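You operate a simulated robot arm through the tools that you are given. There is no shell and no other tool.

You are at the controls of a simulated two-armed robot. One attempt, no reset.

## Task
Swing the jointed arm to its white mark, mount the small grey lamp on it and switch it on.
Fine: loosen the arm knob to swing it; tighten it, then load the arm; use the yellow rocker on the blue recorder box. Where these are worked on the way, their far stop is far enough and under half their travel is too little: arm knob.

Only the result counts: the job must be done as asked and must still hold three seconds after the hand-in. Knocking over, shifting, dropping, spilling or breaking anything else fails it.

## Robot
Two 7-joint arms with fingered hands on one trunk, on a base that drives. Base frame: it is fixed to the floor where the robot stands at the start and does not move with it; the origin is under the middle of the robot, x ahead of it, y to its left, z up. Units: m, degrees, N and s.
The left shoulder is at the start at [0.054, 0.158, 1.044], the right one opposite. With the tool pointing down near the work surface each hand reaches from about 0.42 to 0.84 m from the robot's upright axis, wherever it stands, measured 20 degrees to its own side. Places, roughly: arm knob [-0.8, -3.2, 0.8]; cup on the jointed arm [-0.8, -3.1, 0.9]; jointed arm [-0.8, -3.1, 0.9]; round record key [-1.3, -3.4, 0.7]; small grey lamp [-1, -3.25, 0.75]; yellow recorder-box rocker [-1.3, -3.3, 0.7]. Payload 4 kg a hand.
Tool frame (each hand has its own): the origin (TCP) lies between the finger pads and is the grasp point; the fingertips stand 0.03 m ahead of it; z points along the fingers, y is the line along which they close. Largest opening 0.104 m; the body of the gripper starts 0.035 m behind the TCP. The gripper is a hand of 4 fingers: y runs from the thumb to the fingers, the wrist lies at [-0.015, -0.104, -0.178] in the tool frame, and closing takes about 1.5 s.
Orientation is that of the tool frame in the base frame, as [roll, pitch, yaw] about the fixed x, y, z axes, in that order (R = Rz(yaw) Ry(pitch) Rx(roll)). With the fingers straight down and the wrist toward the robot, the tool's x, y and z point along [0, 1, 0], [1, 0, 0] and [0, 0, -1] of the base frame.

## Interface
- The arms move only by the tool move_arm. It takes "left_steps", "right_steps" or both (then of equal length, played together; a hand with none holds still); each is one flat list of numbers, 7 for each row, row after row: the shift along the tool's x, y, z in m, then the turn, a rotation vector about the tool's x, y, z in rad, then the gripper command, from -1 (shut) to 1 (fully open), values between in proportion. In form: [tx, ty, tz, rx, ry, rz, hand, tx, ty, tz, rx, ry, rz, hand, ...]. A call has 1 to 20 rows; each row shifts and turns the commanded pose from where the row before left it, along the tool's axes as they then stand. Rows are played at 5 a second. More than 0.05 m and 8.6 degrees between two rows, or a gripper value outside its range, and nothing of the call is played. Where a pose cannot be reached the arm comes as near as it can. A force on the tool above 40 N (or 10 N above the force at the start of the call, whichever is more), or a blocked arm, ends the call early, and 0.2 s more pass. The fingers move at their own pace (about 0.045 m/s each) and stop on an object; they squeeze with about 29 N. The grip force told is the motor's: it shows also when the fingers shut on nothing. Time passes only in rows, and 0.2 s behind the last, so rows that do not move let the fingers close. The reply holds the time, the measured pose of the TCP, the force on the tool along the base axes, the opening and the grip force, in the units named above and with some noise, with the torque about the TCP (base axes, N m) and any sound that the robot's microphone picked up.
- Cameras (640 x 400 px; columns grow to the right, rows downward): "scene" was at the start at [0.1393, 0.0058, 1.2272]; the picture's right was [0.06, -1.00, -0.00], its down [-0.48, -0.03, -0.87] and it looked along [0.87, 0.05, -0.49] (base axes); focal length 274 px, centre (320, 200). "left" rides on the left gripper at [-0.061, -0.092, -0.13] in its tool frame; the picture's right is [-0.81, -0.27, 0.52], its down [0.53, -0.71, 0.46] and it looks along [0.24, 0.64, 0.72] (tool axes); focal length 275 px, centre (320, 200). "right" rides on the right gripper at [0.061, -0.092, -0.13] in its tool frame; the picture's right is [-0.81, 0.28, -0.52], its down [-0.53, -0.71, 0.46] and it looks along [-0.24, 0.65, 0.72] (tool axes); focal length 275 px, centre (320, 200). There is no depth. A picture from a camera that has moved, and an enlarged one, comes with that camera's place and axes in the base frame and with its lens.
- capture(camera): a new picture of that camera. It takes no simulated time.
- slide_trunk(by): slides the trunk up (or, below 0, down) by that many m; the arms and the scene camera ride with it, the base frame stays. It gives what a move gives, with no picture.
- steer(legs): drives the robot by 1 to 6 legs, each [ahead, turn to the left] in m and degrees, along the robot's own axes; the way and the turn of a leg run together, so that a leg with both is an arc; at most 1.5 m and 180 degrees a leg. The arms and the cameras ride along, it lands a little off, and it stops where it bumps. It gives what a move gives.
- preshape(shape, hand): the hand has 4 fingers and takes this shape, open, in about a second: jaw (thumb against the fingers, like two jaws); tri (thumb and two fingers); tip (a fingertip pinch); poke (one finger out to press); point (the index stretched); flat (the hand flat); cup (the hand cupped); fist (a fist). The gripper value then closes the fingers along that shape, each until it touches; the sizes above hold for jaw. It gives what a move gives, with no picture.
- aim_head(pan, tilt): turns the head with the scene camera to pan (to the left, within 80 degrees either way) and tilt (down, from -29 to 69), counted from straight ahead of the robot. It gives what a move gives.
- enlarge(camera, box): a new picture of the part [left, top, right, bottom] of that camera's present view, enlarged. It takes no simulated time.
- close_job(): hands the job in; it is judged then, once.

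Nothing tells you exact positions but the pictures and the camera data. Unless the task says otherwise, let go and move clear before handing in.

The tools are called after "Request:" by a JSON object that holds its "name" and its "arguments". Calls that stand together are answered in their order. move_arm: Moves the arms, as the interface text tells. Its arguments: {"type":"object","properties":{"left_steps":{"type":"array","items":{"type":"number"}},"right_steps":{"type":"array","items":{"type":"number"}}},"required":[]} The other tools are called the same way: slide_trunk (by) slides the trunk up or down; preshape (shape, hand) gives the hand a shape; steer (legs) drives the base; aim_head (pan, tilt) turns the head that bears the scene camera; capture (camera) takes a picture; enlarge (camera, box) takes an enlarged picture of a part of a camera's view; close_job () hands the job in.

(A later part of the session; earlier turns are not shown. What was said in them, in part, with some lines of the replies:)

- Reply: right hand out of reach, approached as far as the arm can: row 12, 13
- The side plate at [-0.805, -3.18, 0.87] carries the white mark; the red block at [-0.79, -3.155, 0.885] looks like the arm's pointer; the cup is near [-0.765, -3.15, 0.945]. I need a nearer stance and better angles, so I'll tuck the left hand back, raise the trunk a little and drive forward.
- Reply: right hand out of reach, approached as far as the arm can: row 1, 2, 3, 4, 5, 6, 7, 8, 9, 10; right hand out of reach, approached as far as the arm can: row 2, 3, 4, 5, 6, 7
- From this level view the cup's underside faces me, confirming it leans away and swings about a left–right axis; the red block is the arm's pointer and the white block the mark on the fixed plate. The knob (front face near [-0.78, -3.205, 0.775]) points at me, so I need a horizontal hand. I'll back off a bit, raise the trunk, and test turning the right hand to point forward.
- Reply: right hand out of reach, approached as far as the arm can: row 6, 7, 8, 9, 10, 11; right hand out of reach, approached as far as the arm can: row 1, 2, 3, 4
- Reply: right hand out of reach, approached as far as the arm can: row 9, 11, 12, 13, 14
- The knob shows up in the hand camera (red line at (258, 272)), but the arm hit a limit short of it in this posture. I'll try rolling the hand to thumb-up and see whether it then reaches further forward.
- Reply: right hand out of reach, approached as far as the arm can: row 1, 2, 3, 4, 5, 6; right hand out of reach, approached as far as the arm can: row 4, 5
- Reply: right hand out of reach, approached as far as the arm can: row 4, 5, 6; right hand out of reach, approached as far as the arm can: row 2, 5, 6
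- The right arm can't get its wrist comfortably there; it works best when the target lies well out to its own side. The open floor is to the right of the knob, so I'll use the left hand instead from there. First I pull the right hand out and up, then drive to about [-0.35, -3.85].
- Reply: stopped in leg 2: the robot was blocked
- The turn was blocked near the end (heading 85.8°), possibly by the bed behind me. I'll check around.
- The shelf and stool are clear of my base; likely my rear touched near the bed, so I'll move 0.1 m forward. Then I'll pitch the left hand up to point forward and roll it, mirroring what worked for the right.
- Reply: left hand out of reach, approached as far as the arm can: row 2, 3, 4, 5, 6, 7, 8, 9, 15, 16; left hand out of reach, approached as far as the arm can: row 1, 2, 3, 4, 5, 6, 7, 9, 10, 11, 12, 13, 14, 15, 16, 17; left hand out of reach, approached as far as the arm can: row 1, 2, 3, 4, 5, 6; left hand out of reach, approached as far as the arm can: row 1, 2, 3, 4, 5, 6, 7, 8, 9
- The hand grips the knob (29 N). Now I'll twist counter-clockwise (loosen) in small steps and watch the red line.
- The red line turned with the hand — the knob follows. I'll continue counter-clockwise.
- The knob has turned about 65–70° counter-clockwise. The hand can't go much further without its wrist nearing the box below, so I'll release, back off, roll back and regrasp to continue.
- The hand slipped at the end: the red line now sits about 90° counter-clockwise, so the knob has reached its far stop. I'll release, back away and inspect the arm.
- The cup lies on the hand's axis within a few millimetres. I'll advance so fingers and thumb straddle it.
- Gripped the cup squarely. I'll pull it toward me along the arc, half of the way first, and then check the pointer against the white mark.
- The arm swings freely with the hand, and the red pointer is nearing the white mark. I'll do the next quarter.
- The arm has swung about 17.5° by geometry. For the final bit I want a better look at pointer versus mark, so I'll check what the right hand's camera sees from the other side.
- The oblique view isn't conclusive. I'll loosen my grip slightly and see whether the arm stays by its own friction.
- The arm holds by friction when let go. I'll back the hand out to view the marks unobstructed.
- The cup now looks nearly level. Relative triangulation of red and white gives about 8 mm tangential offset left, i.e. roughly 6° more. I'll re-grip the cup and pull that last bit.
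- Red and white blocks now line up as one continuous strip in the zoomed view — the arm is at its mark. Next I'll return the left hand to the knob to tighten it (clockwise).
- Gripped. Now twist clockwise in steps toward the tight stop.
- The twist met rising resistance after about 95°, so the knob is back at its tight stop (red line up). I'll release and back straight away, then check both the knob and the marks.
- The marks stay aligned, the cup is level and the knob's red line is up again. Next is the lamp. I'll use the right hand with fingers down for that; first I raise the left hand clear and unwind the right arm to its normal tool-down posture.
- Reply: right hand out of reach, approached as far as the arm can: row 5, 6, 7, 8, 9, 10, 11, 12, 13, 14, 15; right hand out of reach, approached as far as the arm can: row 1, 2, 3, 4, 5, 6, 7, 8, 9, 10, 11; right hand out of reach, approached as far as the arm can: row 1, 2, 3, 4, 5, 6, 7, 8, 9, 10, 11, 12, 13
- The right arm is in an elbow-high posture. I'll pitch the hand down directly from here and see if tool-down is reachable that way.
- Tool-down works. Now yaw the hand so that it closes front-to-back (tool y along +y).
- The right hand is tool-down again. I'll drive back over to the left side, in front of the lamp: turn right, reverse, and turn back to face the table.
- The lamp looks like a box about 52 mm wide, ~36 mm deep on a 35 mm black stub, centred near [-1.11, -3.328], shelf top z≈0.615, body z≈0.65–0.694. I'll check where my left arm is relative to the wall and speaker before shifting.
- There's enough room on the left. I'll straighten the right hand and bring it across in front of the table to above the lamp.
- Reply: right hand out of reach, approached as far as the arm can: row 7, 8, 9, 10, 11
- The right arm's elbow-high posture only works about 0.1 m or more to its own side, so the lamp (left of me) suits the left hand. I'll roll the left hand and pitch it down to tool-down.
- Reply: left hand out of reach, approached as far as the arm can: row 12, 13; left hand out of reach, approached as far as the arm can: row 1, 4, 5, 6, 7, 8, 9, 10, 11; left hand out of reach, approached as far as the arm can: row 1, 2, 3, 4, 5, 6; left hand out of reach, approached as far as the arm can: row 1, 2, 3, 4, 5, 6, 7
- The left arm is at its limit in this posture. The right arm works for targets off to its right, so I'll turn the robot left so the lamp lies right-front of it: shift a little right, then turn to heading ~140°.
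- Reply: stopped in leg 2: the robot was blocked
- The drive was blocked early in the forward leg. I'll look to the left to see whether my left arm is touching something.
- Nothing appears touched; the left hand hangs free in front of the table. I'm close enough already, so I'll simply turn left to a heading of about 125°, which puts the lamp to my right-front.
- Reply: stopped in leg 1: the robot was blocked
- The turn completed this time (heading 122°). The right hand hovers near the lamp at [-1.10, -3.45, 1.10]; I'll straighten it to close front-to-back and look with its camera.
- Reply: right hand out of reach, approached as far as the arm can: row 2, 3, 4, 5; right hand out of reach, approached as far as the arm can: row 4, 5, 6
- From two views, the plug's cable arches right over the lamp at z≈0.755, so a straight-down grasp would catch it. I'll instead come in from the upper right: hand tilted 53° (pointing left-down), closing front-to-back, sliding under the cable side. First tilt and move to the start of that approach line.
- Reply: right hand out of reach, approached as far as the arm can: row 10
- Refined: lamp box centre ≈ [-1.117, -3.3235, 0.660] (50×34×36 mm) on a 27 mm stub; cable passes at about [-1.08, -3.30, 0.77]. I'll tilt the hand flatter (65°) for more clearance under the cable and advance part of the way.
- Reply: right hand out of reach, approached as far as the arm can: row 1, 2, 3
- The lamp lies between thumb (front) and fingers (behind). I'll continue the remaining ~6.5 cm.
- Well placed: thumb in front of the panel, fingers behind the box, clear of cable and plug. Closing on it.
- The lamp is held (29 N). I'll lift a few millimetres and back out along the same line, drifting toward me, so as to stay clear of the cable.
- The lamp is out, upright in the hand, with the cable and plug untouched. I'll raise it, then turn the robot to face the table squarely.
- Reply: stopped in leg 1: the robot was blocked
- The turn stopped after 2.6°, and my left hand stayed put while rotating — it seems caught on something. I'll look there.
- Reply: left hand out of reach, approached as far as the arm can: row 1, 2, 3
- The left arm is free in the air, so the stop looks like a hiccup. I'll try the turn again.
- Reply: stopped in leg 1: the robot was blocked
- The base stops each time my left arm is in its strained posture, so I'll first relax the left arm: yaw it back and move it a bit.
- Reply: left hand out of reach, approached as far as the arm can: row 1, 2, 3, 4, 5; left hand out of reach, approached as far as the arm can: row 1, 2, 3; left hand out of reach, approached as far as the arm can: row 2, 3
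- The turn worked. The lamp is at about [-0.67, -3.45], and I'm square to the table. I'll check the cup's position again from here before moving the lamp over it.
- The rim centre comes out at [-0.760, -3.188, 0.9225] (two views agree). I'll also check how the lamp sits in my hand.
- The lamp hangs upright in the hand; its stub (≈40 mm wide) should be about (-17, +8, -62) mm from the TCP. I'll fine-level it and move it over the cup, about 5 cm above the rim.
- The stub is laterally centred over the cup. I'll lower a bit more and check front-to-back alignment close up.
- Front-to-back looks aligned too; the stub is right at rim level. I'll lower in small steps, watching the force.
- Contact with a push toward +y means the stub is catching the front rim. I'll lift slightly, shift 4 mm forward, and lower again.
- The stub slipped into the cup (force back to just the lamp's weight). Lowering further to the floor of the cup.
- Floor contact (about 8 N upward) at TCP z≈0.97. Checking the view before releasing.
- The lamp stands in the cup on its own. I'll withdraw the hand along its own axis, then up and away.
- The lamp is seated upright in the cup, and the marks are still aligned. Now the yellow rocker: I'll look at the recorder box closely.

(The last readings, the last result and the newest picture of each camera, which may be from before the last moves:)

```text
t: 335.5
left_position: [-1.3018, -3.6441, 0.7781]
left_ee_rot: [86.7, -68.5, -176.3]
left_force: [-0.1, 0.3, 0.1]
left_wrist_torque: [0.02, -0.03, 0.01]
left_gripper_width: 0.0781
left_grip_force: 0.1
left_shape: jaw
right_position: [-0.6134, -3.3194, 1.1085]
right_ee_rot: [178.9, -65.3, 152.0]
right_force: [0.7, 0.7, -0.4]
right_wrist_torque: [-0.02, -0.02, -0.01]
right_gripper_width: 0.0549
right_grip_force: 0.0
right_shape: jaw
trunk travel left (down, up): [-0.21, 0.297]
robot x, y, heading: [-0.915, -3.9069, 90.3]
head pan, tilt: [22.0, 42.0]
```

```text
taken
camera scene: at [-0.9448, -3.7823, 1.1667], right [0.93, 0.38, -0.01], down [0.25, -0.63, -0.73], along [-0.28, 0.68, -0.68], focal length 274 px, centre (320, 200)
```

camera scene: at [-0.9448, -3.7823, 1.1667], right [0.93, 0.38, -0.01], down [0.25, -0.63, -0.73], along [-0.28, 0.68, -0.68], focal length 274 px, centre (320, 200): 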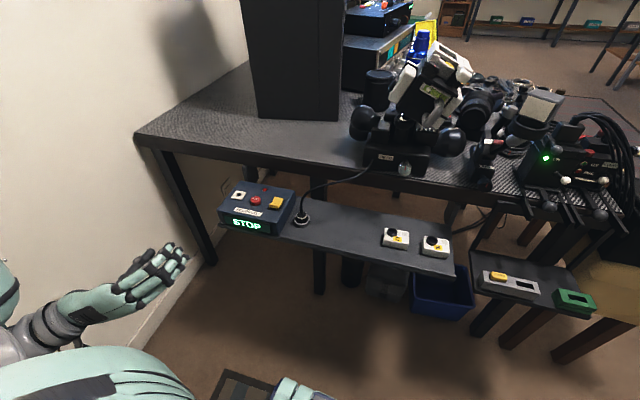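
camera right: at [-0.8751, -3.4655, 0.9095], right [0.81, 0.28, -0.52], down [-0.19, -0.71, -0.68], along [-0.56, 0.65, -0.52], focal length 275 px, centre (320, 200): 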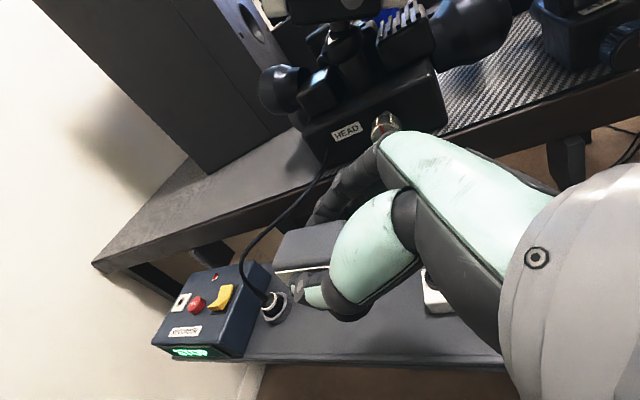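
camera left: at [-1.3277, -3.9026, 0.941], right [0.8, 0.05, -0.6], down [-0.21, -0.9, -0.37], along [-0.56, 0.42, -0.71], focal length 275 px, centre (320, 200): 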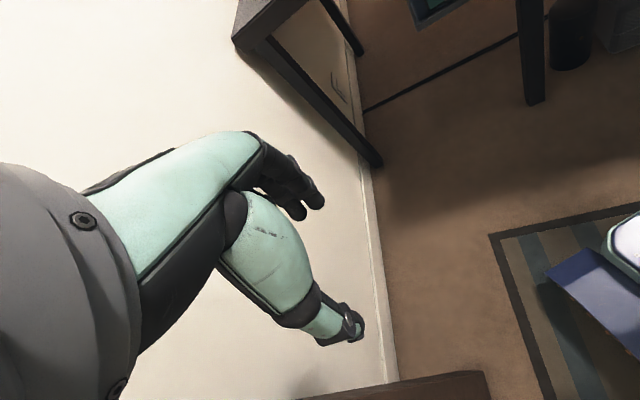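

Request:
{"name": "enlarge", "arguments": {"camera": "scene", "box": [215, 175, 305, 245]}}

Request:
{"name": "enlarge", "arguments": {"camera": "scene", "box": [255, 185, 295, 220]}}

```text
5.71 times, centred on (260, 210) of scene
camera zoom: at [-0.9448, -3.7823, 1.1667], right [0.93, 0.38, -0.01], down [0.25, -0.63, -0.73], along [-0.28, 0.68, -0.68], focal length 1568 px, centre (663, 143)
```

zoom: 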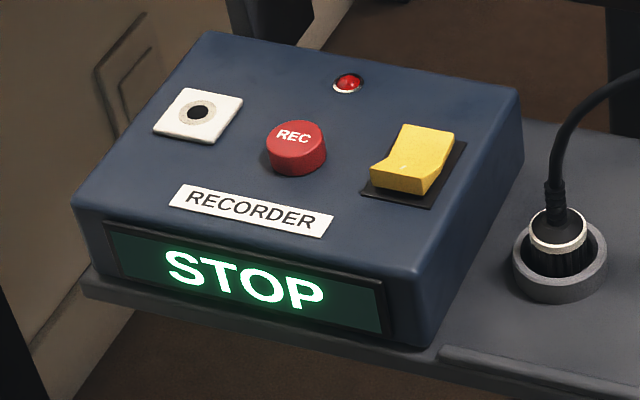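

```text
11.43 times, centred on (275, 202) of scene
camera zoom: at [-0.9448, -3.7823, 1.1667], right [0.93, 0.38, -0.01], down [0.25, -0.63, -0.73], along [-0.28, 0.68, -0.68], focal length 3137 px, centre (834, 171)
```

zoom: 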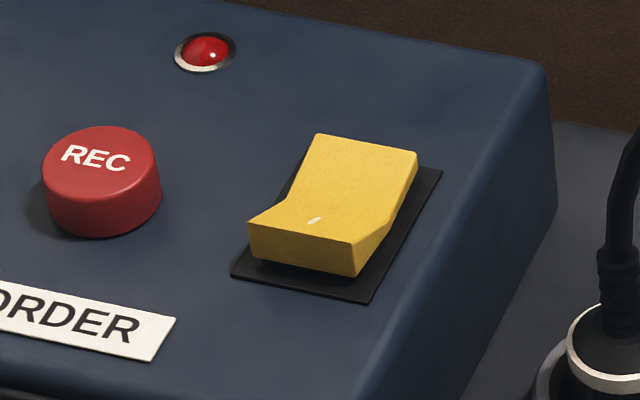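

The rocker is V-shaped: the end nearest me (with the white dash) stands up ~9 mm, its centre at about [-1.248, -3.358, 0.68]. Pressing that near end should switch it. The left hand is close by; I'll give it the poke shape and look at it.

Request:
{"name": "preshape", "arguments": {"shape": "poke", "hand": "left"}}

Request:
{"name": "capture", "arguments": {"camera": "left"}}

Request:
{"name": "aim_head", "arguments": {"pan": 45, "tilt": 42}}

Request:
{"name": "capture", "arguments": {"camera": "scene"}}

```text
t: 336.4
left_position: [-1.3008, -3.6433, 0.7792]
left_ee_rot: [86.7, -68.4, -176.3]
left_force: [-0.9, -0.3, 0.8]
left_wrist_torque: [-0.05, 0.04, 0.01]
left_gripper_width: 0.0
left_grip_force: 0.0
left_shape: poke
right_position: [-0.6132, -3.3184, 1.1091]
right_ee_rot: [178.8, -65.3, 152.2]
right_force: [0.7, 0.3, 0.1]
right_wrist_torque: [0.01, 0.04, -0.01]
right_gripper_width: 0.0546
right_grip_force: 0.1
right_shape: jaw
trunk travel left (down, up): [-0.21, 0.297]
robot x, y, heading: [-0.9135, -3.9038, 90.5]
head pan, tilt: [22.0, 42.0]
```

```text
taken
camera left: at [-1.3624, -3.7731, 0.685], right [0.04, 0.54, -0.84], down [-0.86, 0.44, 0.24], along [0.5, 0.72, 0.48], focal length 275 px, centre (320, 200)
```

left: 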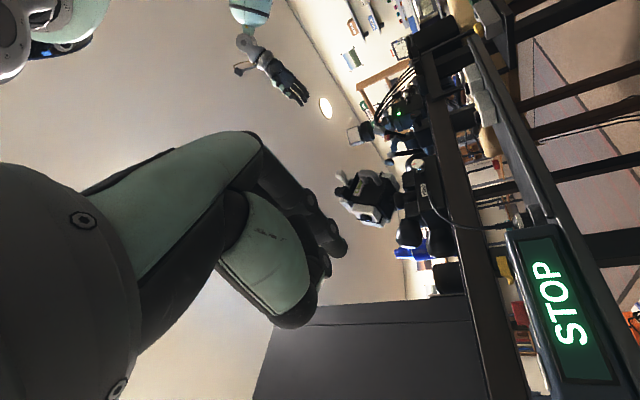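

```text
t: 337.3
left_position: [-1.3003, -3.644, 0.778]
left_ee_rot: [86.6, -68.4, -176.1]
left_force: [-0.5, 0.6, -0.4]
left_wrist_torque: [0.01, 0.0, 0.01]
left_gripper_width: 0.0001
left_grip_force: 0.0
left_shape: poke
right_position: [-0.6132, -3.3192, 1.1104]
right_ee_rot: [178.9, -65.3, 152.1]
right_force: [0.4, 0.1, 0.0]
right_wrist_torque: [0.0, 0.02, 0.0]
right_gripper_width: 0.0549
right_grip_force: 0.2
right_shape: jaw
trunk travel left (down, up): [-0.21, 0.297]
robot x, y, heading: [-0.9149, -3.9089, 90.2]
head pan, tilt: [45.0, 42.0]
```

```text
taken
camera scene: at [-0.9726, -3.8009, 1.1669], right [0.7, 0.71, -0.01], down [0.47, -0.48, -0.74], along [-0.53, 0.51, -0.68], focal length 274 px, centre (320, 200)
```

scene: 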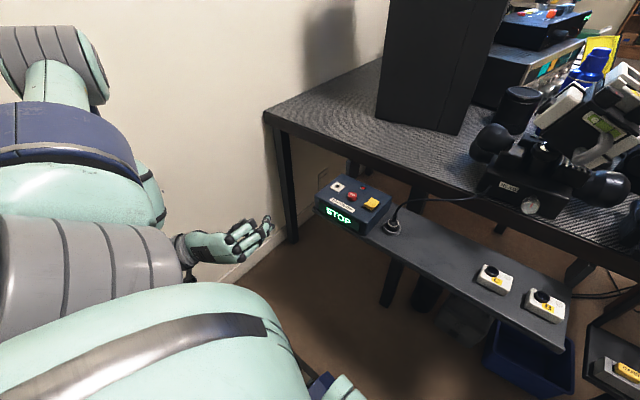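

Request:
{"name": "enlarge", "arguments": {"camera": "scene", "box": [170, 200, 290, 290]}}

Request:
{"name": "enlarge", "arguments": {"camera": "left", "box": [200, 120, 420, 340]}}

```text
4.44 times, centred on (230, 245) of scene
camera zoom: at [-0.9726, -3.8009, 1.1669], right [0.7, 0.71, -0.01], down [0.47, -0.48, -0.74], along [-0.53, 0.51, -0.68], focal length 1220 px, centre (720, 0)
```

zoom: 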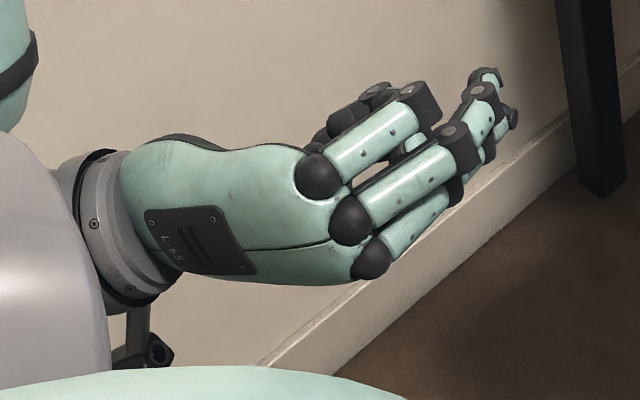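

```text
1.82 times, centred on (310, 230) of left
camera zoom: at [-1.3624, -3.7731, 0.685], right [0.04, 0.54, -0.84], down [-0.86, 0.44, 0.24], along [0.5, 0.72, 0.48], focal length 500 px, centre (338, 146)
```

zoom: 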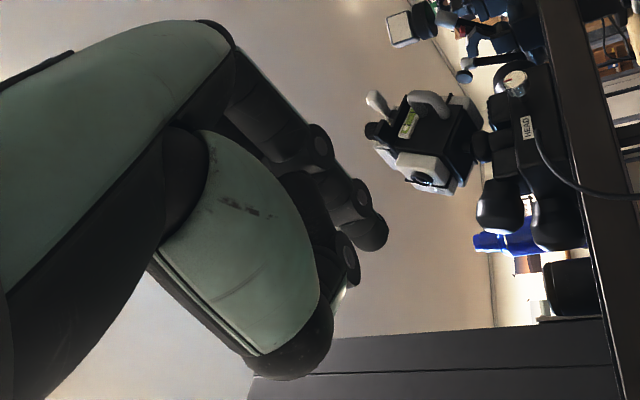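

The poke finger's tip sits about 3 cm ahead of the TCP. I'll pitch the left hand ~70° downward so that only the fingertip meets the rocker's near end.

Request:
{"name": "move_arm", "arguments": {"left_steps": [0, 0, 0, 0.0497, -0.1263, 0.0015, 0, 0, 0, 0, 0.0497, -0.1263, 0.0015, 0, 0, 0, 0, 0.0497, -0.1263, 0.0015, 0, 0, 0, 0, 0.0497, -0.1263, 0.0015, 0, 0, 0, 0, 0.0497, -0.1263, 0.0015, 0, 0, 0, 0, 0.0497, -0.1263, 0.0015, 0, 0, 0, 0, 0.0497, -0.1263, 0.0015, 0, 0, 0, 0, 0.0497, -0.1263, 0.0015, 0, 0, 0, 0, 0.0497, -0.1263, 0.0015, 0, 0, 0, 0, 0, 0, 0, 0]}}

Request:
{"name": "aim_head", "arguments": {"pan": 35, "tilt": 40}}

Request:
{"name": "capture", "arguments": {"camera": "scene"}}

Request:
{"name": "capture", "arguments": {"camera": "left"}}

```text
t: 339.5
left_position: [-1.3009, -3.6443, 0.7786]
left_ee_rot: [172.5, -19.7, 113.0]
left_force: [0.2, -0.2, -0.1]
left_wrist_torque: [0.02, 0.0, -0.02]
left_gripper_width: 0.0
left_grip_force: 0.1
left_shape: poke
right_position: [-0.614, -3.3186, 1.1108]
right_ee_rot: [178.7, -65.4, 152.3]
right_force: [-0.1, -1.0, 0.0]
right_wrist_torque: [0.01, -0.01, 0.0]
right_gripper_width: 0.0548
right_grip_force: 0.1
right_shape: jaw
trunk travel left (down, up): [-0.21, 0.297]
robot x, y, heading: [-0.9124, -3.9058, 90.1]
head pan, tilt: [45.0, 42.0]
```

```text
t: 340.2
left_position: [-1.3011, -3.6424, 0.7781]
left_ee_rot: [172.6, -20.0, 112.9]
left_force: [0.1, 0.1, 0.9]
left_wrist_torque: [0.03, -0.02, 0.02]
left_gripper_width: 0.0
left_grip_force: 0.0
left_shape: poke
right_position: [-0.6137, -3.3177, 1.1099]
right_ee_rot: [178.9, -65.4, 152.1]
right_force: [0.8, -0.5, -0.2]
right_wrist_torque: [0.01, -0.01, 0.0]
right_gripper_width: 0.0547
right_grip_force: 0.1
right_shape: jaw
trunk travel left (down, up): [-0.21, 0.297]
robot x, y, heading: [-0.913, -3.9067, 90.3]
head pan, tilt: [35.0, 40.0]
```

```text
taken
camera scene: at [-0.9622, -3.79, 1.1697], right [0.82, 0.58, -0.01], down [0.37, -0.54, -0.76], along [-0.44, 0.62, -0.65], focal length 274 px, centre (320, 200)
```

scene: 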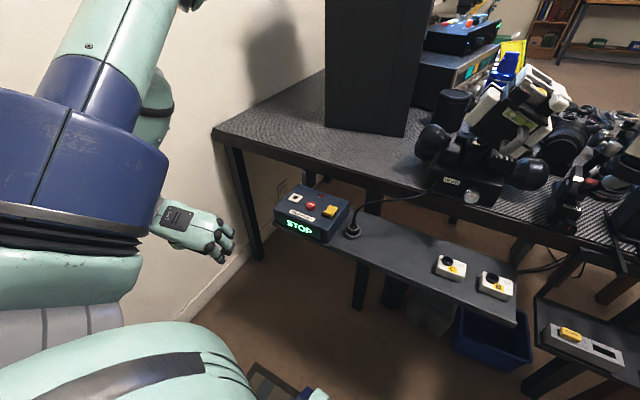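

```text
taken
camera left: at [-1.362, -3.7749, 0.868], right [0.03, -0.61, -0.79], down [-0.86, 0.38, -0.33], along [0.5, 0.7, -0.51], focal length 275 px, centre (320, 200)
```

left: 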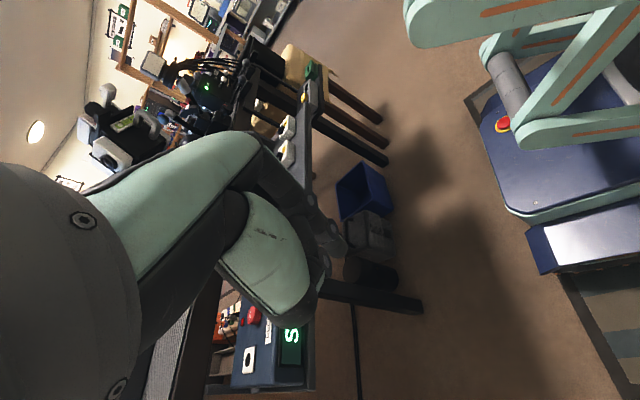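

Request:
{"name": "move_arm", "arguments": {"left_steps": [0.0369, 0.023, 0.0165, 0, 0, 0, 0, 0.0369, 0.023, 0.0165, 0, 0, 0, 0, 0.0369, 0.023, 0.0165, 0, 0, 0, 0, 0.0369, 0.023, 0.0165, 0, 0, 0, 0, 0.0369, 0.023, 0.0165, 0, 0, 0, 0, 0.0369, 0.023, 0.0165, 0, 0, 0, 0, 0, 0, 0, 0, 0, 0, 0]}}

Request:
{"name": "enlarge", "arguments": {"camera": "scene", "box": [240, 130, 400, 260]}}

Request:
{"name": "capture", "arguments": {"camera": "left"}}

```text
t: 341.8
left_position: [-1.254, -3.462, 0.7664]
left_ee_rot: [172.5, -20.0, 113.0]
left_force: [0.3, 0.2, 0.0]
left_wrist_torque: [-0.02, 0.0, 0.03]
left_gripper_width: 0.0
left_grip_force: 0.0
left_shape: poke
left hand out of reach, approached as far as the arm can: row 4, 5, 6
right_position: [-0.6135, -3.3197, 1.1104]
right_ee_rot: [178.8, -65.3, 152.3]
right_force: [0.2, 0.0, 0.3]
right_wrist_torque: [-0.03, 0.01, -0.02]
right_gripper_width: 0.0547
right_grip_force: 0.1
right_shape: jaw
trunk travel left (down, up): [-0.21, 0.297]
robot x, y, heading: [-0.9144, -3.9059, 90.5]
head pan, tilt: [35.0, 40.0]
```

```text
3.08 times, centred on (320, 195) of scene
camera zoom: at [-0.9625, -3.7906, 1.1698], right [0.82, 0.58, -0.01], down [0.37, -0.53, -0.76], along [-0.44, 0.62, -0.65], focal length 844 px, centre (320, 215)
```

zoom: 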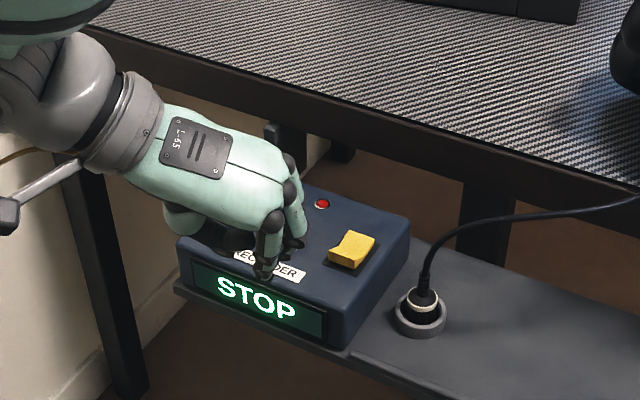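

```text
taken
camera left: at [-1.3159, -3.5933, 0.8547], right [0.03, -0.61, -0.79], down [-0.86, 0.38, -0.33], along [0.5, 0.7, -0.51], focal length 275 px, centre (320, 200)
```

left: 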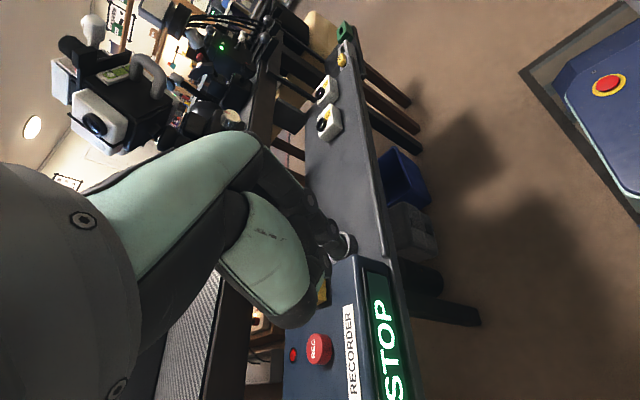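

The arm is at its forward limit, so I'll drive forward ~9 cm to bring the finger above the rocker.

Request:
{"name": "steer", "arguments": {"legs": [[0.09, 0]]}}

Request:
{"name": "enlarge", "arguments": {"camera": "scene", "box": [230, 150, 390, 280]}}

Request:
{"name": "capture", "arguments": {"camera": "left"}}

```text
t: 342.9
left_position: [-1.2561, -3.3682, 0.7628]
left_ee_rot: [172.5, -19.8, 113.0]
left_force: [0.3, -0.5, -0.9]
left_wrist_torque: [-0.04, -0.04, 0.0]
left_gripper_width: 0.0
left_grip_force: 0.1
left_shape: poke
right_position: [-0.6157, -3.2237, 1.1056]
right_ee_rot: [179.4, -65.2, 151.8]
right_force: [-0.1, -0.3, -0.3]
right_wrist_torque: [0.0, 0.01, 0.03]
right_gripper_width: 0.0548
right_grip_force: 0.1
right_shape: jaw
trunk travel left (down, up): [-0.21, 0.297]
robot x, y, heading: [-0.9125, -3.8152, 90.3]
head pan, tilt: [35.0, 40.0]
```

```text
3.08 times, centred on (310, 215) of scene
camera zoom: at [-0.9629, -3.6952, 1.1692], right [0.82, 0.58, -0.01], down [0.37, -0.54, -0.76], along [-0.44, 0.61, -0.65], focal length 844 px, centre (351, 154)
```

zoom: 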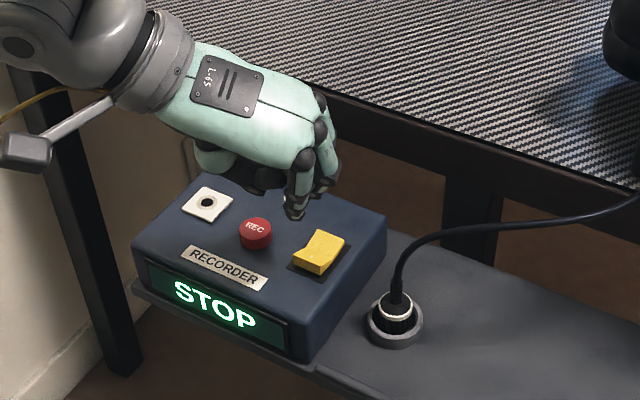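

```text
taken
camera left: at [-1.3168, -3.4999, 0.8533], right [0.04, -0.61, -0.79], down [-0.86, 0.38, -0.33], along [0.5, 0.69, -0.52], focal length 275 px, centre (320, 200)
```

left: 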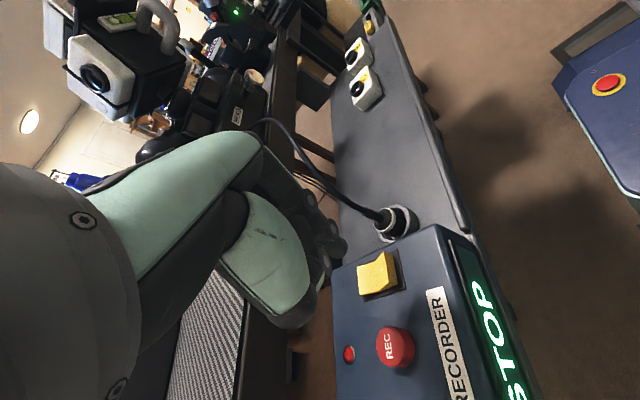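

Request:
{"name": "enlarge", "arguments": {"camera": "scene", "box": [285, 190, 345, 245]}}

Request:
{"name": "enlarge", "arguments": {"camera": "left", "box": [300, 200, 440, 310]}}

```text
7.27 times, centred on (315, 218) of scene
camera zoom: at [-0.9629, -3.6952, 1.1692], right [0.82, 0.58, -0.01], down [0.37, -0.54, -0.76], along [-0.44, 0.61, -0.65], focal length 1996 px, centre (356, 73)
```

zoom: 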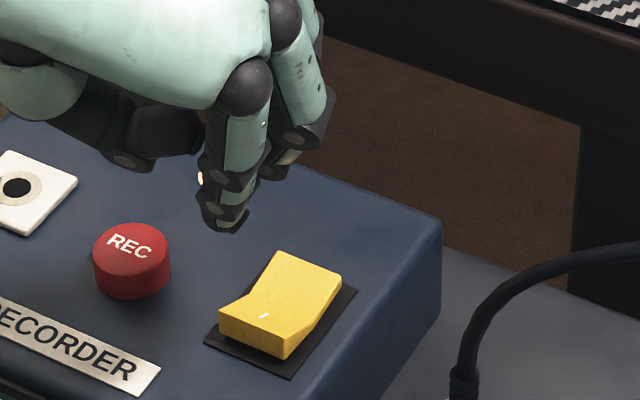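

```text
3.64 times, centred on (370, 255) of left
camera zoom: at [-1.3168, -3.4999, 0.8533], right [0.04, -0.61, -0.79], down [-0.86, 0.38, -0.33], along [0.5, 0.69, -0.52], focal length 1001 px, centre (138, 0)
```

zoom: 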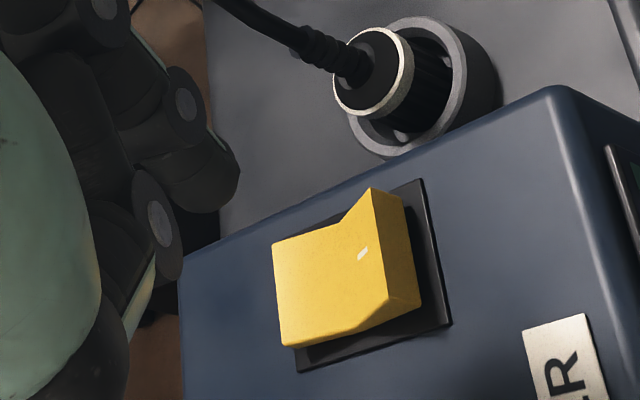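

The fingertip is at about [-1.251, -3.369, 0.731]; the rocker's near half at [-1.250, -3.356, 0.678]. I'll shift 12 mm forward and lower to just above it.

Request:
{"name": "move_arm", "arguments": {"left_steps": [0.0101, 0.004, 0.0042, 0, 0, 0, 0, -0.0051, -0.0018, 0.014, 0, 0, 0, 0, -0.0051, -0.0018, 0.014, 0, 0, 0, 0, -0.0034, -0.0012, 0.0093, 0, 0, 0, 0, 0, 0, 0, 0, 0, 0, 0]}}

Request:
{"name": "enlarge", "arguments": {"camera": "scene", "box": [285, 190, 345, 245]}}

Request:
{"name": "enlarge", "arguments": {"camera": "left", "box": [300, 200, 440, 310]}}

```text
t: 344.1
left_position: [-1.2566, -3.3665, 0.731]
left_ee_rot: [172.2, -20.6, 113.2]
left_force: [0.3, -1.0, 0.2]
left_wrist_torque: [-0.02, 0.0, -0.02]
left_gripper_width: 0.0
left_grip_force: 0.0
left_shape: poke
right_position: [-0.6156, -3.2408, 1.1165]
right_ee_rot: [177.4, -65.6, 153.7]
right_force: [0.2, -0.6, 0.0]
right_wrist_torque: [0.03, 0.03, -0.01]
right_gripper_width: 0.0548
right_grip_force: 0.2
right_shape: jaw
trunk travel left (down, up): [-0.21, 0.297]
robot x, y, heading: [-0.9171, -3.8134, 90.4]
head pan, tilt: [35.0, 40.0]
```

```text
7.27 times, centred on (315, 218) of scene
camera zoom: at [-0.9628, -3.6999, 1.1698], right [0.82, 0.58, -0.01], down [0.37, -0.53, -0.76], along [-0.44, 0.62, -0.65], focal length 1996 px, centre (356, 73)
```

zoom: 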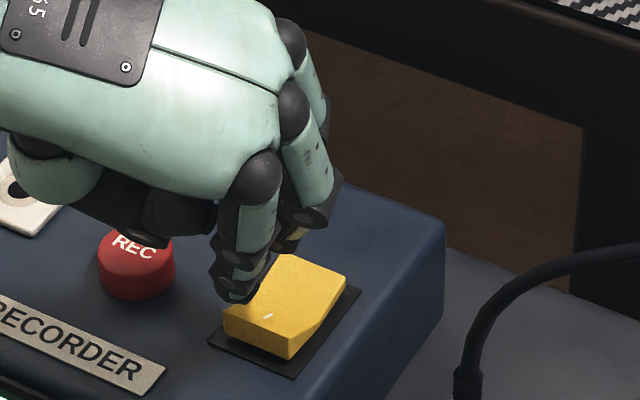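

```text
3.64 times, centred on (370, 255) of left
camera zoom: at [-1.3169, -3.5011, 0.8183], right [0.04, -0.6, -0.8], down [-0.86, 0.38, -0.33], along [0.5, 0.7, -0.5], focal length 1001 px, centre (138, 0)
```

zoom: 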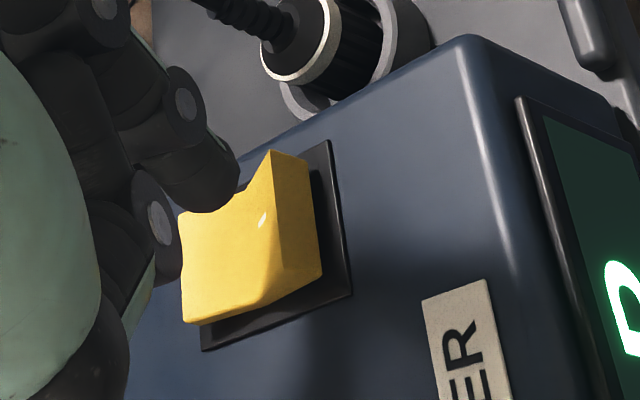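

Request:
{"name": "move_arm", "arguments": {"left_steps": [0.0082, 0.0033, 0.0034, 0, 0, 0, 0, -0.0027, -0.001, 0.0075, 0, 0, 0, 0, 0, 0, 0, 0, 0, 0, 0]}}

Request:
{"name": "enlarge", "arguments": {"camera": "scene", "box": [285, 190, 345, 245]}}

Request:
{"name": "enlarge", "arguments": {"camera": "left", "box": [300, 200, 440, 310]}}

```text
t: 344.9
left_position: [-1.2555, -3.3582, 0.7222]
left_ee_rot: [172.2, -20.6, 113.2]
left_force: [0.1, 0.3, -0.8]
left_wrist_torque: [0.01, 0.03, 0.01]
left_gripper_width: 0.0001
left_grip_force: 0.1
left_shape: poke
right_position: [-0.6149, -3.2396, 1.1154]
right_ee_rot: [177.4, -65.6, 153.7]
right_force: [0.3, -0.5, -0.3]
right_wrist_torque: [-0.01, -0.01, -0.01]
right_gripper_width: 0.0549
right_grip_force: 0.0
right_shape: jaw
trunk travel left (down, up): [-0.21, 0.297]
robot x, y, heading: [-0.9172, -3.8145, 89.8]
head pan, tilt: [35.0, 40.0]
```

```text
7.27 times, centred on (315, 218) of scene
camera zoom: at [-0.9627, -3.6991, 1.1697], right [0.82, 0.58, -0.01], down [0.37, -0.53, -0.76], along [-0.44, 0.62, -0.65], focal length 1996 px, centre (356, 73)
```

zoom: 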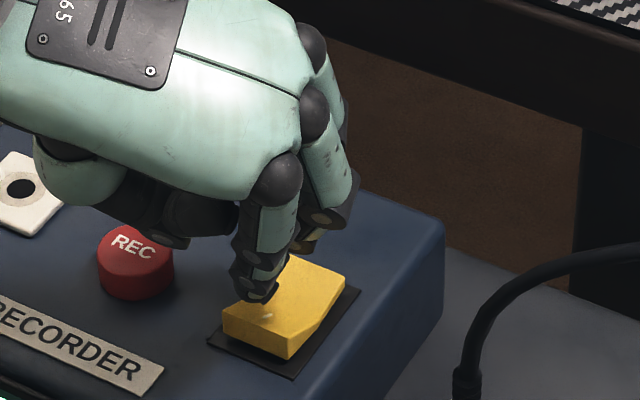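

```text
3.64 times, centred on (370, 255) of left
camera zoom: at [-1.317, -3.491, 0.8099], right [0.04, -0.6, -0.8], down [-0.86, 0.38, -0.33], along [0.5, 0.7, -0.5], focal length 1001 px, centre (138, 0)
```

zoom: 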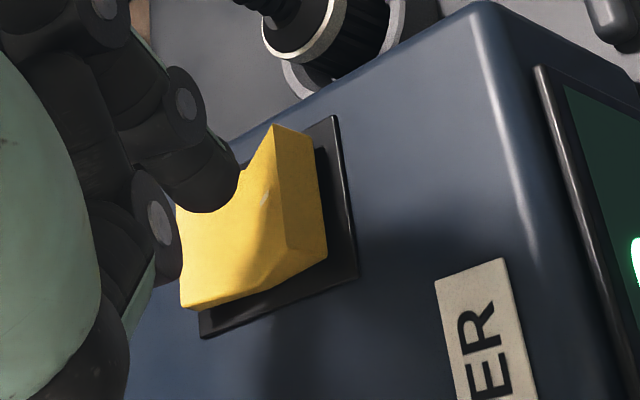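

The fingertip is now over the near half of the rocker, about 9 mm above it. Pressing down in small steps.

Request:
{"name": "move_arm", "arguments": {"left_steps": [-0.0017, -0.0006, 0.0047, 0, 0, 0, 0, -0.001, -0.0004, 0.0028, 0, 0, 0, 0, 0, 0, 0, 0, 0, 0, 0]}}

Request:
{"name": "enlarge", "arguments": {"camera": "scene", "box": [285, 190, 345, 245]}}

```text
t: 345.7
left_position: [-1.2563, -3.3574, 0.7156]
left_ee_rot: [172.2, -20.6, 113.2]
left_force: [0.0, 0.6, -0.4]
left_wrist_torque: [0.05, 0.02, -0.03]
left_gripper_width: 0.0
left_grip_force: 0.1
left_shape: poke
right_position: [-0.6152, -3.2395, 1.1166]
right_ee_rot: [177.3, -65.6, 153.7]
right_force: [-0.9, -0.7, -0.4]
right_wrist_torque: [0.01, -0.01, 0.04]
right_gripper_width: 0.0549
right_grip_force: 0.2
right_shape: jaw
trunk travel left (down, up): [-0.21, 0.297]
robot x, y, heading: [-0.9147, -3.8145, 90.2]
head pan, tilt: [35.0, 40.0]
```

```text
7.27 times, centred on (315, 218) of scene
camera zoom: at [-0.9629, -3.6991, 1.1697], right [0.82, 0.58, -0.01], down [0.37, -0.53, -0.76], along [-0.44, 0.62, -0.65], focal length 1996 px, centre (356, 73)
```

zoom: 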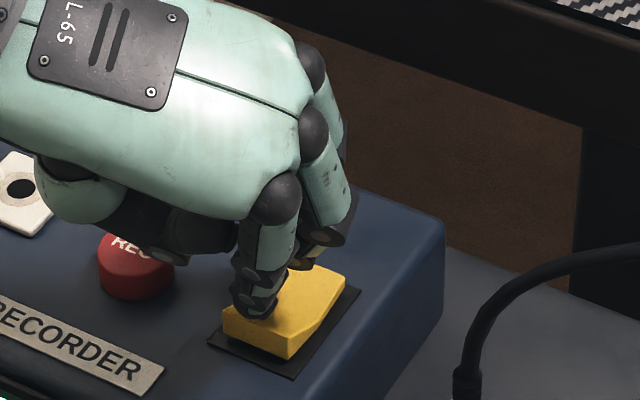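

Request:
{"name": "capture", "arguments": {"camera": "left"}}

Request:
{"name": "enlarge", "arguments": {"camera": "scene", "box": [255, 195, 325, 250]}}

```text
taken
camera left: at [-1.3174, -3.4913, 0.8022], right [0.04, -0.6, -0.8], down [-0.86, 0.38, -0.33], along [0.5, 0.7, -0.5], focal length 275 px, centre (320, 200)
```

left: 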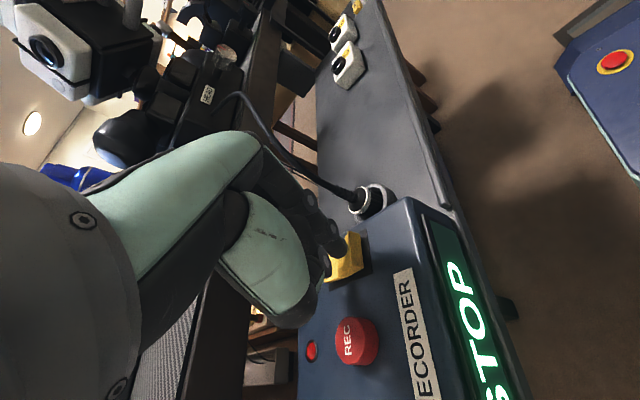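

```text
7.27 times, centred on (290, 222) of scene
camera zoom: at [-0.9629, -3.6991, 1.1697], right [0.82, 0.58, -0.01], down [0.37, -0.53, -0.76], along [-0.44, 0.62, -0.65], focal length 1996 px, centre (538, 36)
```

zoom: 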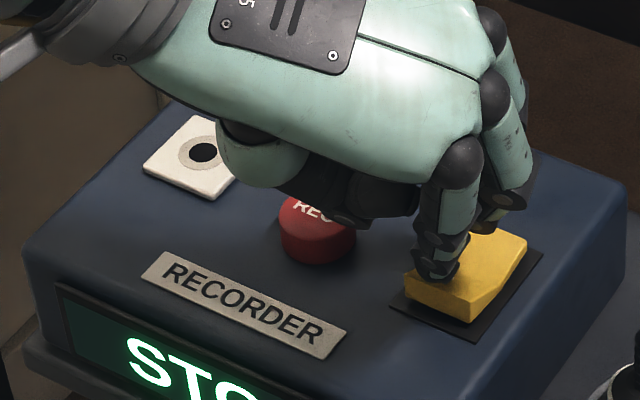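

Request:
{"name": "enlarge", "arguments": {"camera": "left", "box": [230, 220, 400, 380]}}

```text
2.50 times, centred on (315, 300) of left
camera zoom: at [-1.3174, -3.4913, 0.8022], right [0.04, -0.6, -0.8], down [-0.86, 0.38, -0.33], along [0.5, 0.7, -0.5], focal length 688 px, centre (332, -50)
```

zoom: 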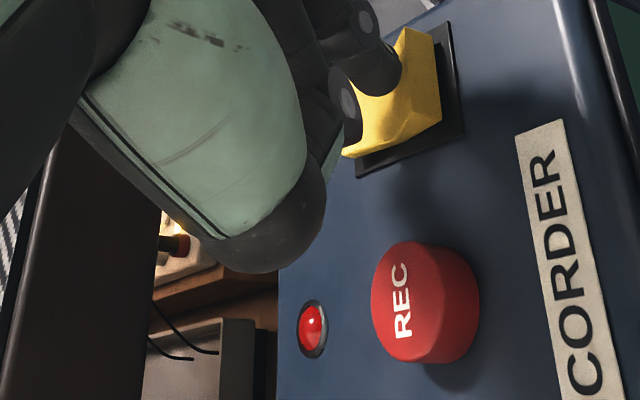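

Triangulating shows the thumb is ~3.5 cm above and well to the side of the REC key, so it's safe. Continuing to press the rocker's near end.

Request:
{"name": "move_arm", "arguments": {"left_steps": [-0.001, -0.0004, 0.0028, 0, 0, 0, 0, 0, 0, 0, 0, 0, 0, 0]}}

Request:
{"name": "move_arm", "arguments": {"left_steps": [-0.001, -0.0004, 0.0028, 0, 0, 0, 0, 0, 0, 0, 0, 0, 0, 0]}}

Request:
{"name": "enlarge", "arguments": {"camera": "scene", "box": [285, 190, 345, 245]}}

```text
t: 346.3
left_position: [-1.257, -3.3574, 0.711]
left_ee_rot: [172.3, -20.7, 113.1]
left_force: [0.4, 0.2, 0.6]
left_wrist_torque: [0.02, 0.02, -0.02]
left_gripper_width: 0.0
left_grip_force: 0.1
left_shape: poke
right_position: [-0.615, -3.2392, 1.1166]
right_ee_rot: [177.4, -65.6, 153.6]
right_force: [0.4, -0.5, -0.5]
right_wrist_torque: [0.01, 0.03, 0.01]
right_gripper_width: 0.055
right_grip_force: 0.0
right_shape: jaw
trunk travel left (down, up): [-0.21, 0.297]
robot x, y, heading: [-0.9127, -3.8197, 90.3]
head pan, tilt: [35.0, 40.0]
```

```text
t: 346.9
left_position: [-1.2561, -3.3578, 0.7081]
left_ee_rot: [172.2, -20.5, 113.2]
left_force: [0.4, -0.4, 0.1]
left_wrist_torque: [0.0, -0.01, 0.03]
left_gripper_width: 0.0002
left_grip_force: 0.0
left_shape: poke
right_position: [-0.6156, -3.2397, 1.1179]
right_ee_rot: [177.4, -65.5, 153.6]
right_force: [-0.8, -0.7, 0.2]
right_wrist_torque: [0.01, 0.01, 0.01]
right_gripper_width: 0.0551
right_grip_force: 0.2
right_shape: jaw
trunk travel left (down, up): [-0.21, 0.297]
robot x, y, heading: [-0.9141, -3.8139, 90.3]
head pan, tilt: [35.0, 40.0]
```

```text
7.27 times, centred on (315, 218) of scene
camera zoom: at [-0.9628, -3.6992, 1.1697], right [0.82, 0.58, -0.01], down [0.37, -0.53, -0.76], along [-0.44, 0.62, -0.65], focal length 1996 px, centre (356, 73)
```

zoom: 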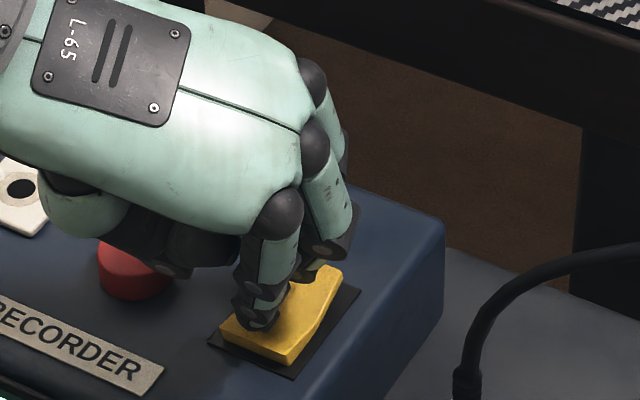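

The near end has gone down with hardly any force. I'll press a little further to be sure, then check the lamp.

Request:
{"name": "move_arm", "arguments": {"left_steps": [-0.001, -0.0004, 0.0028, 0, 0, 0, 0, 0, 0, 0, 0, 0, 0, 0]}}

Request:
{"name": "move_arm", "arguments": {"left_steps": [-0.001, -0.0004, 0.0028, 0, 0, 0, 0, 0, 0, 0, 0, 0, 0, 0]}}

Request:
{"name": "enlarge", "arguments": {"camera": "scene", "box": [285, 190, 345, 245]}}

Request:
{"name": "capture", "arguments": {"camera": "scene"}}

```text
t: 347.5
left_position: [-1.2557, -3.3567, 0.7064]
left_ee_rot: [172.1, -20.9, 113.3]
left_force: [-1.3, 1.0, 13.7]
left_wrist_torque: [0.04, -0.04, 0.03]
left_gripper_width: 0.0
left_grip_force: 0.0
left_shape: poke
right_position: [-0.6156, -3.2405, 1.1165]
right_ee_rot: [177.2, -65.5, 153.7]
right_force: [0.0, -0.2, -0.1]
right_wrist_torque: [-0.03, 0.01, 0.01]
right_gripper_width: 0.055
right_grip_force: 0.1
right_shape: jaw
trunk travel left (down, up): [-0.21, 0.297]
robot x, y, heading: [-0.9091, -3.8147, 90.2]
head pan, tilt: [35.0, 40.0]
```

```text
t: 348.1
left_position: [-1.2539, -3.3578, 0.7061]
left_ee_rot: [171.9, -21.1, 113.2]
left_force: [1.1, 3.2, 35.3]
left_wrist_torque: [0.07, -0.23, -0.01]
left_gripper_width: 0.0
left_grip_force: 0.0
left_shape: poke
right_position: [-0.6134, -3.243, 1.1178]
right_ee_rot: [177.4, -65.7, 153.6]
right_force: [0.0, 0.3, 0.8]
right_wrist_torque: [-0.01, 0.01, 0.01]
right_gripper_width: 0.0553
right_grip_force: 0.1
right_shape: jaw
trunk travel left (down, up): [-0.21, 0.297]
robot x, y, heading: [-0.9126, -3.8135, 90.1]
head pan, tilt: [35.0, 40.0]
```

```text
7.27 times, centred on (315, 218) of scene
camera zoom: at [-0.9606, -3.702, 1.1703], right [0.82, 0.58, -0.01], down [0.37, -0.53, -0.76], along [-0.44, 0.62, -0.65], focal length 1996 px, centre (356, 73)
```

zoom: 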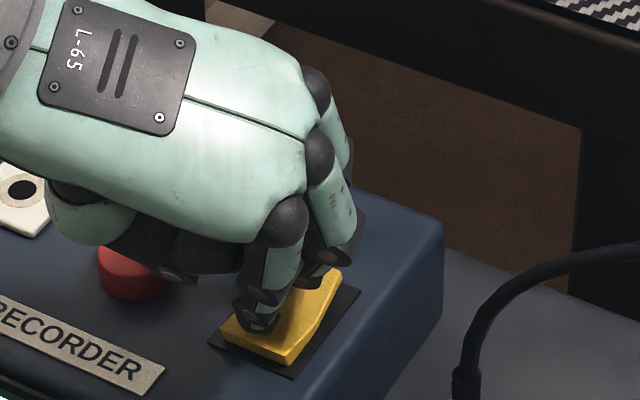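

```text
taken
camera scene: at [-0.9606, -3.702, 1.1703], right [0.82, 0.58, -0.01], down [0.37, -0.53, -0.76], along [-0.44, 0.62, -0.65], focal length 274 px, centre (320, 200)
```

scene: 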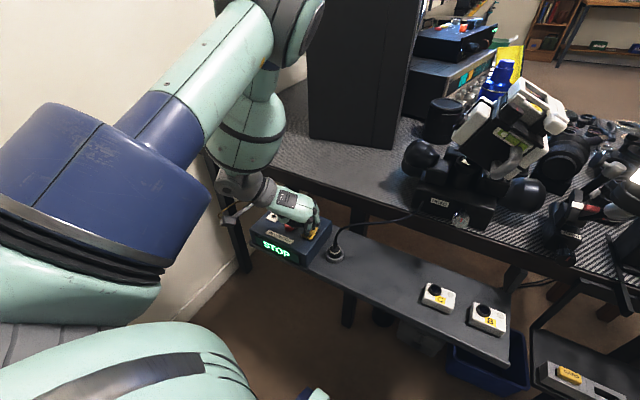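

Firm stop reached (35 N), so the rocker is fully over. I'll lift straight off and check the rocker and the lamp.

Request:
{"name": "move_arm", "arguments": {"left_steps": [0.0034, 0.0012, -0.0093, 0, 0, 0, 0, 0.0051, 0.0018, -0.014, 0, 0, 0, 0, 0.0068, 0.0024, -0.0186, 0, 0, 0, 0, 0.0102, 0.0036, -0.028, 0, 0, 0, 0, 0, 0, 0, 0, 0, 0, 0]}}

Request:
{"name": "enlarge", "arguments": {"camera": "scene", "box": [250, 185, 350, 265]}}

Request:
{"name": "aim_head", "arguments": {"pan": -10, "tilt": 28}}

Request:
{"name": "capture", "arguments": {"camera": "scene"}}

```text
t: 349.3
left_position: [-1.2553, -3.3658, 0.7693]
left_ee_rot: [172.3, -20.6, 113.0]
left_force: [-0.6, 0.7, 0.9]
left_wrist_torque: [0.0, 0.03, -0.01]
left_gripper_width: 0.0001
left_grip_force: 0.2
left_shape: poke
left hand out of reach, approached as far as the arm can: row 4
right_position: [-0.6146, -3.2385, 1.1158]
right_ee_rot: [177.6, -65.5, 153.4]
right_force: [-0.7, -0.3, -0.6]
right_wrist_torque: [-0.03, 0.0, -0.02]
right_gripper_width: 0.0552
right_grip_force: 0.0
right_shape: jaw
trunk travel left (down, up): [-0.21, 0.297]
robot x, y, heading: [-0.9151, -3.8131, 90.1]
head pan, tilt: [35.0, 40.0]
```

```text
5.00 times, centred on (300, 225) of scene
camera zoom: at [-0.9628, -3.698, 1.1695], right [0.82, 0.58, -0.01], down [0.37, -0.54, -0.76], along [-0.44, 0.62, -0.65], focal length 1372 px, centre (420, 75)
```

zoom: 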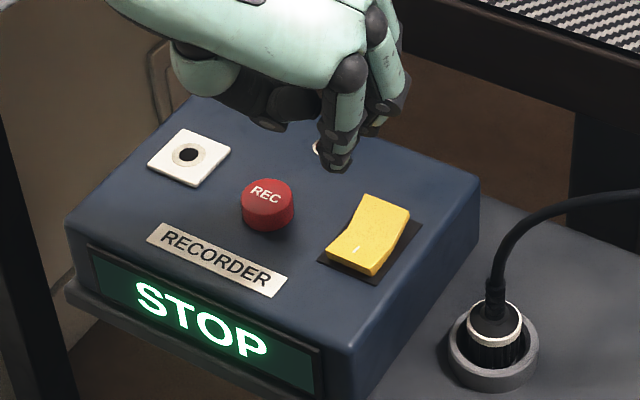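

```text
t: 350.4
left_position: [-1.2561, -3.3658, 0.77]
left_ee_rot: [172.1, -20.7, 113.1]
left_force: [-0.4, -0.2, -0.5]
left_wrist_torque: [0.0, 0.03, -0.03]
left_gripper_width: 0.0
left_grip_force: 0.0
left_shape: poke
right_position: [-0.6146, -3.2395, 1.1161]
right_ee_rot: [177.5, -65.5, 153.4]
right_force: [-0.7, 0.1, 0.5]
right_wrist_torque: [0.02, 0.03, 0.0]
right_gripper_width: 0.0547
right_grip_force: 0.2
right_shape: jaw
trunk travel left (down, up): [-0.21, 0.297]
robot x, y, heading: [-0.914, -3.8144, 90.4]
head pan, tilt: [-10.0, 28.0]
```

```text
taken
camera scene: at [-0.8985, -3.6784, 1.1879], right [0.99, -0.17, 0.0], down [-0.08, -0.47, -0.88], along [0.15, 0.86, -0.48], focal length 274 px, centre (320, 200)
```

scene: 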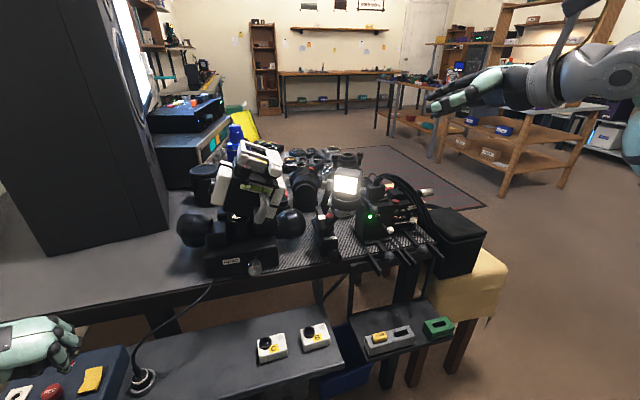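

The lamp's panel is glowing bright — it's on. I'll inspect the arm, marks, knob and lamp up close.

Request:
{"name": "enlarge", "arguments": {"camera": "scene", "box": [295, 140, 395, 275]}}

Request:
{"name": "enlarge", "arguments": {"camera": "scene", "box": [310, 150, 375, 225]}}

```text
2.96 times, centred on (345, 208) of scene
camera zoom: at [-0.8985, -3.6784, 1.1879], right [0.99, -0.17, 0.0], down [-0.08, -0.47, -0.88], along [0.15, 0.86, -0.48], focal length 813 px, centre (246, 178)
```

zoom: 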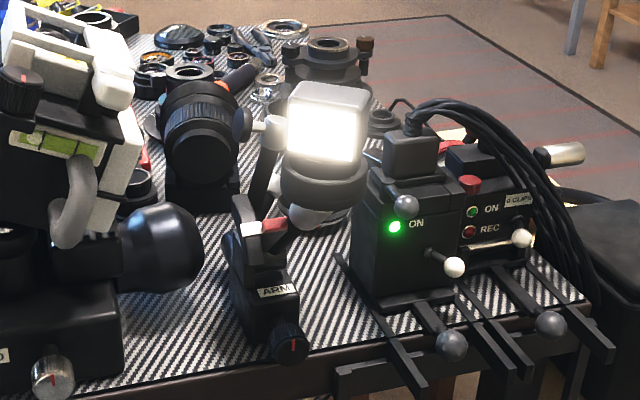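

```text
5.33 times, centred on (342, 188) of scene
camera zoom: at [-0.8985, -3.6784, 1.1879], right [0.99, -0.17, 0.0], down [-0.08, -0.47, -0.88], along [0.15, 0.86, -0.48], focal length 1464 px, centre (200, 267)
```

zoom: 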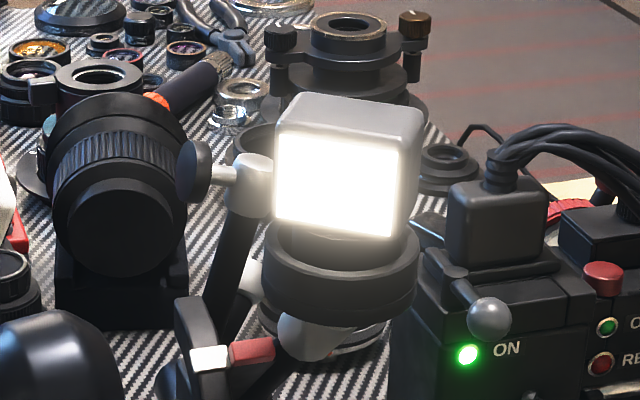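

Lamp lit and upright, red and white marks in line, knob mark up. Now I'll back away so both hands are clear of everything.

Request:
{"name": "steer", "arguments": {"legs": [[-0.18, 0]]}}

Request:
{"name": "capture", "arguments": {"camera": "scene"}}

Request:
{"name": "enlarge", "arguments": {"camera": "scene", "box": [280, 130, 400, 260]}}

```text
t: 352.0
left_position: [-1.2538, -3.548, 0.7705]
left_ee_rot: [172.2, -20.8, 113.1]
left_force: [-0.2, -0.3, 0.9]
left_wrist_torque: [0.04, 0.0, 0.02]
left_gripper_width: 0.0001
left_grip_force: 0.0
left_shape: poke
right_position: [-0.6143, -3.4234, 1.1186]
right_ee_rot: [176.9, -65.6, 154.0]
right_force: [-0.7, -0.1, -1.0]
right_wrist_torque: [0.05, 0.0, 0.0]
right_gripper_width: 0.0549
right_grip_force: 0.1
right_shape: jaw
trunk travel left (down, up): [-0.21, 0.297]
robot x, y, heading: [-0.9145, -3.9953, 90.3]
head pan, tilt: [-10.0, 28.0]
```

```text
taken
camera scene: at [-0.8973, -3.8617, 1.1882], right [0.99, -0.17, 0.0], down [-0.08, -0.47, -0.88], along [0.15, 0.86, -0.48], focal length 274 px, centre (320, 200)
```

scene: 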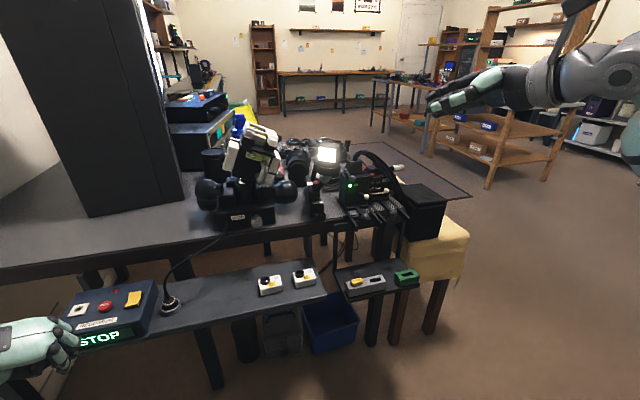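

```text
3.08 times, centred on (340, 195) of scene
camera zoom: at [-0.8973, -3.8617, 1.1882], right [0.99, -0.17, 0.0], down [-0.08, -0.47, -0.88], along [0.15, 0.86, -0.48], focal length 844 px, centre (258, 215)
```

zoom: 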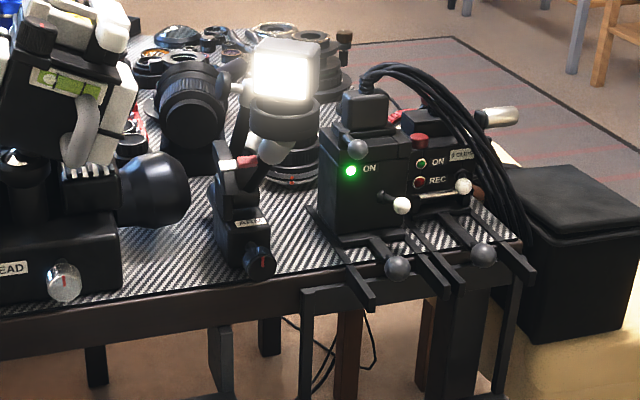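

The arm is at its white mark with the knob tightened. The lamp sits upright in the cup and is lit, and both hands are clear. I see nothing else disturbed, so I'm handing in the job.

Request:
{"name": "close_job", "arguments": {}}

```text
The job is handed in.
```

The jointed arm is swung to its white mark, and the small grey lamp is mounted in its cup and lit. I've handed the job in; no verdict has come back yet.

- **Arm:** I turned the knob about 90° to its loose stop and swung the arm until its red pointer lined up with the white mark. I then tightened the knob back to its stop before loading the arm.
- **Lamp:** It sits upright in the cup. The stub caught on the rim at first, so I lifted it, shifted it a few millimetres and seated it.
- **Switch:** I pressed the near end of the yellow rocker on the blue recorder box to its stop. The recorder still reads STOP, and I did not touch the REC key.
- **Surroundings:** The drive base reported being blocked several times. I looked around after most of those stops and found nothing touched or moved. The first stop may have been my rear against the bed.

Both hands are empty and clear of the table.
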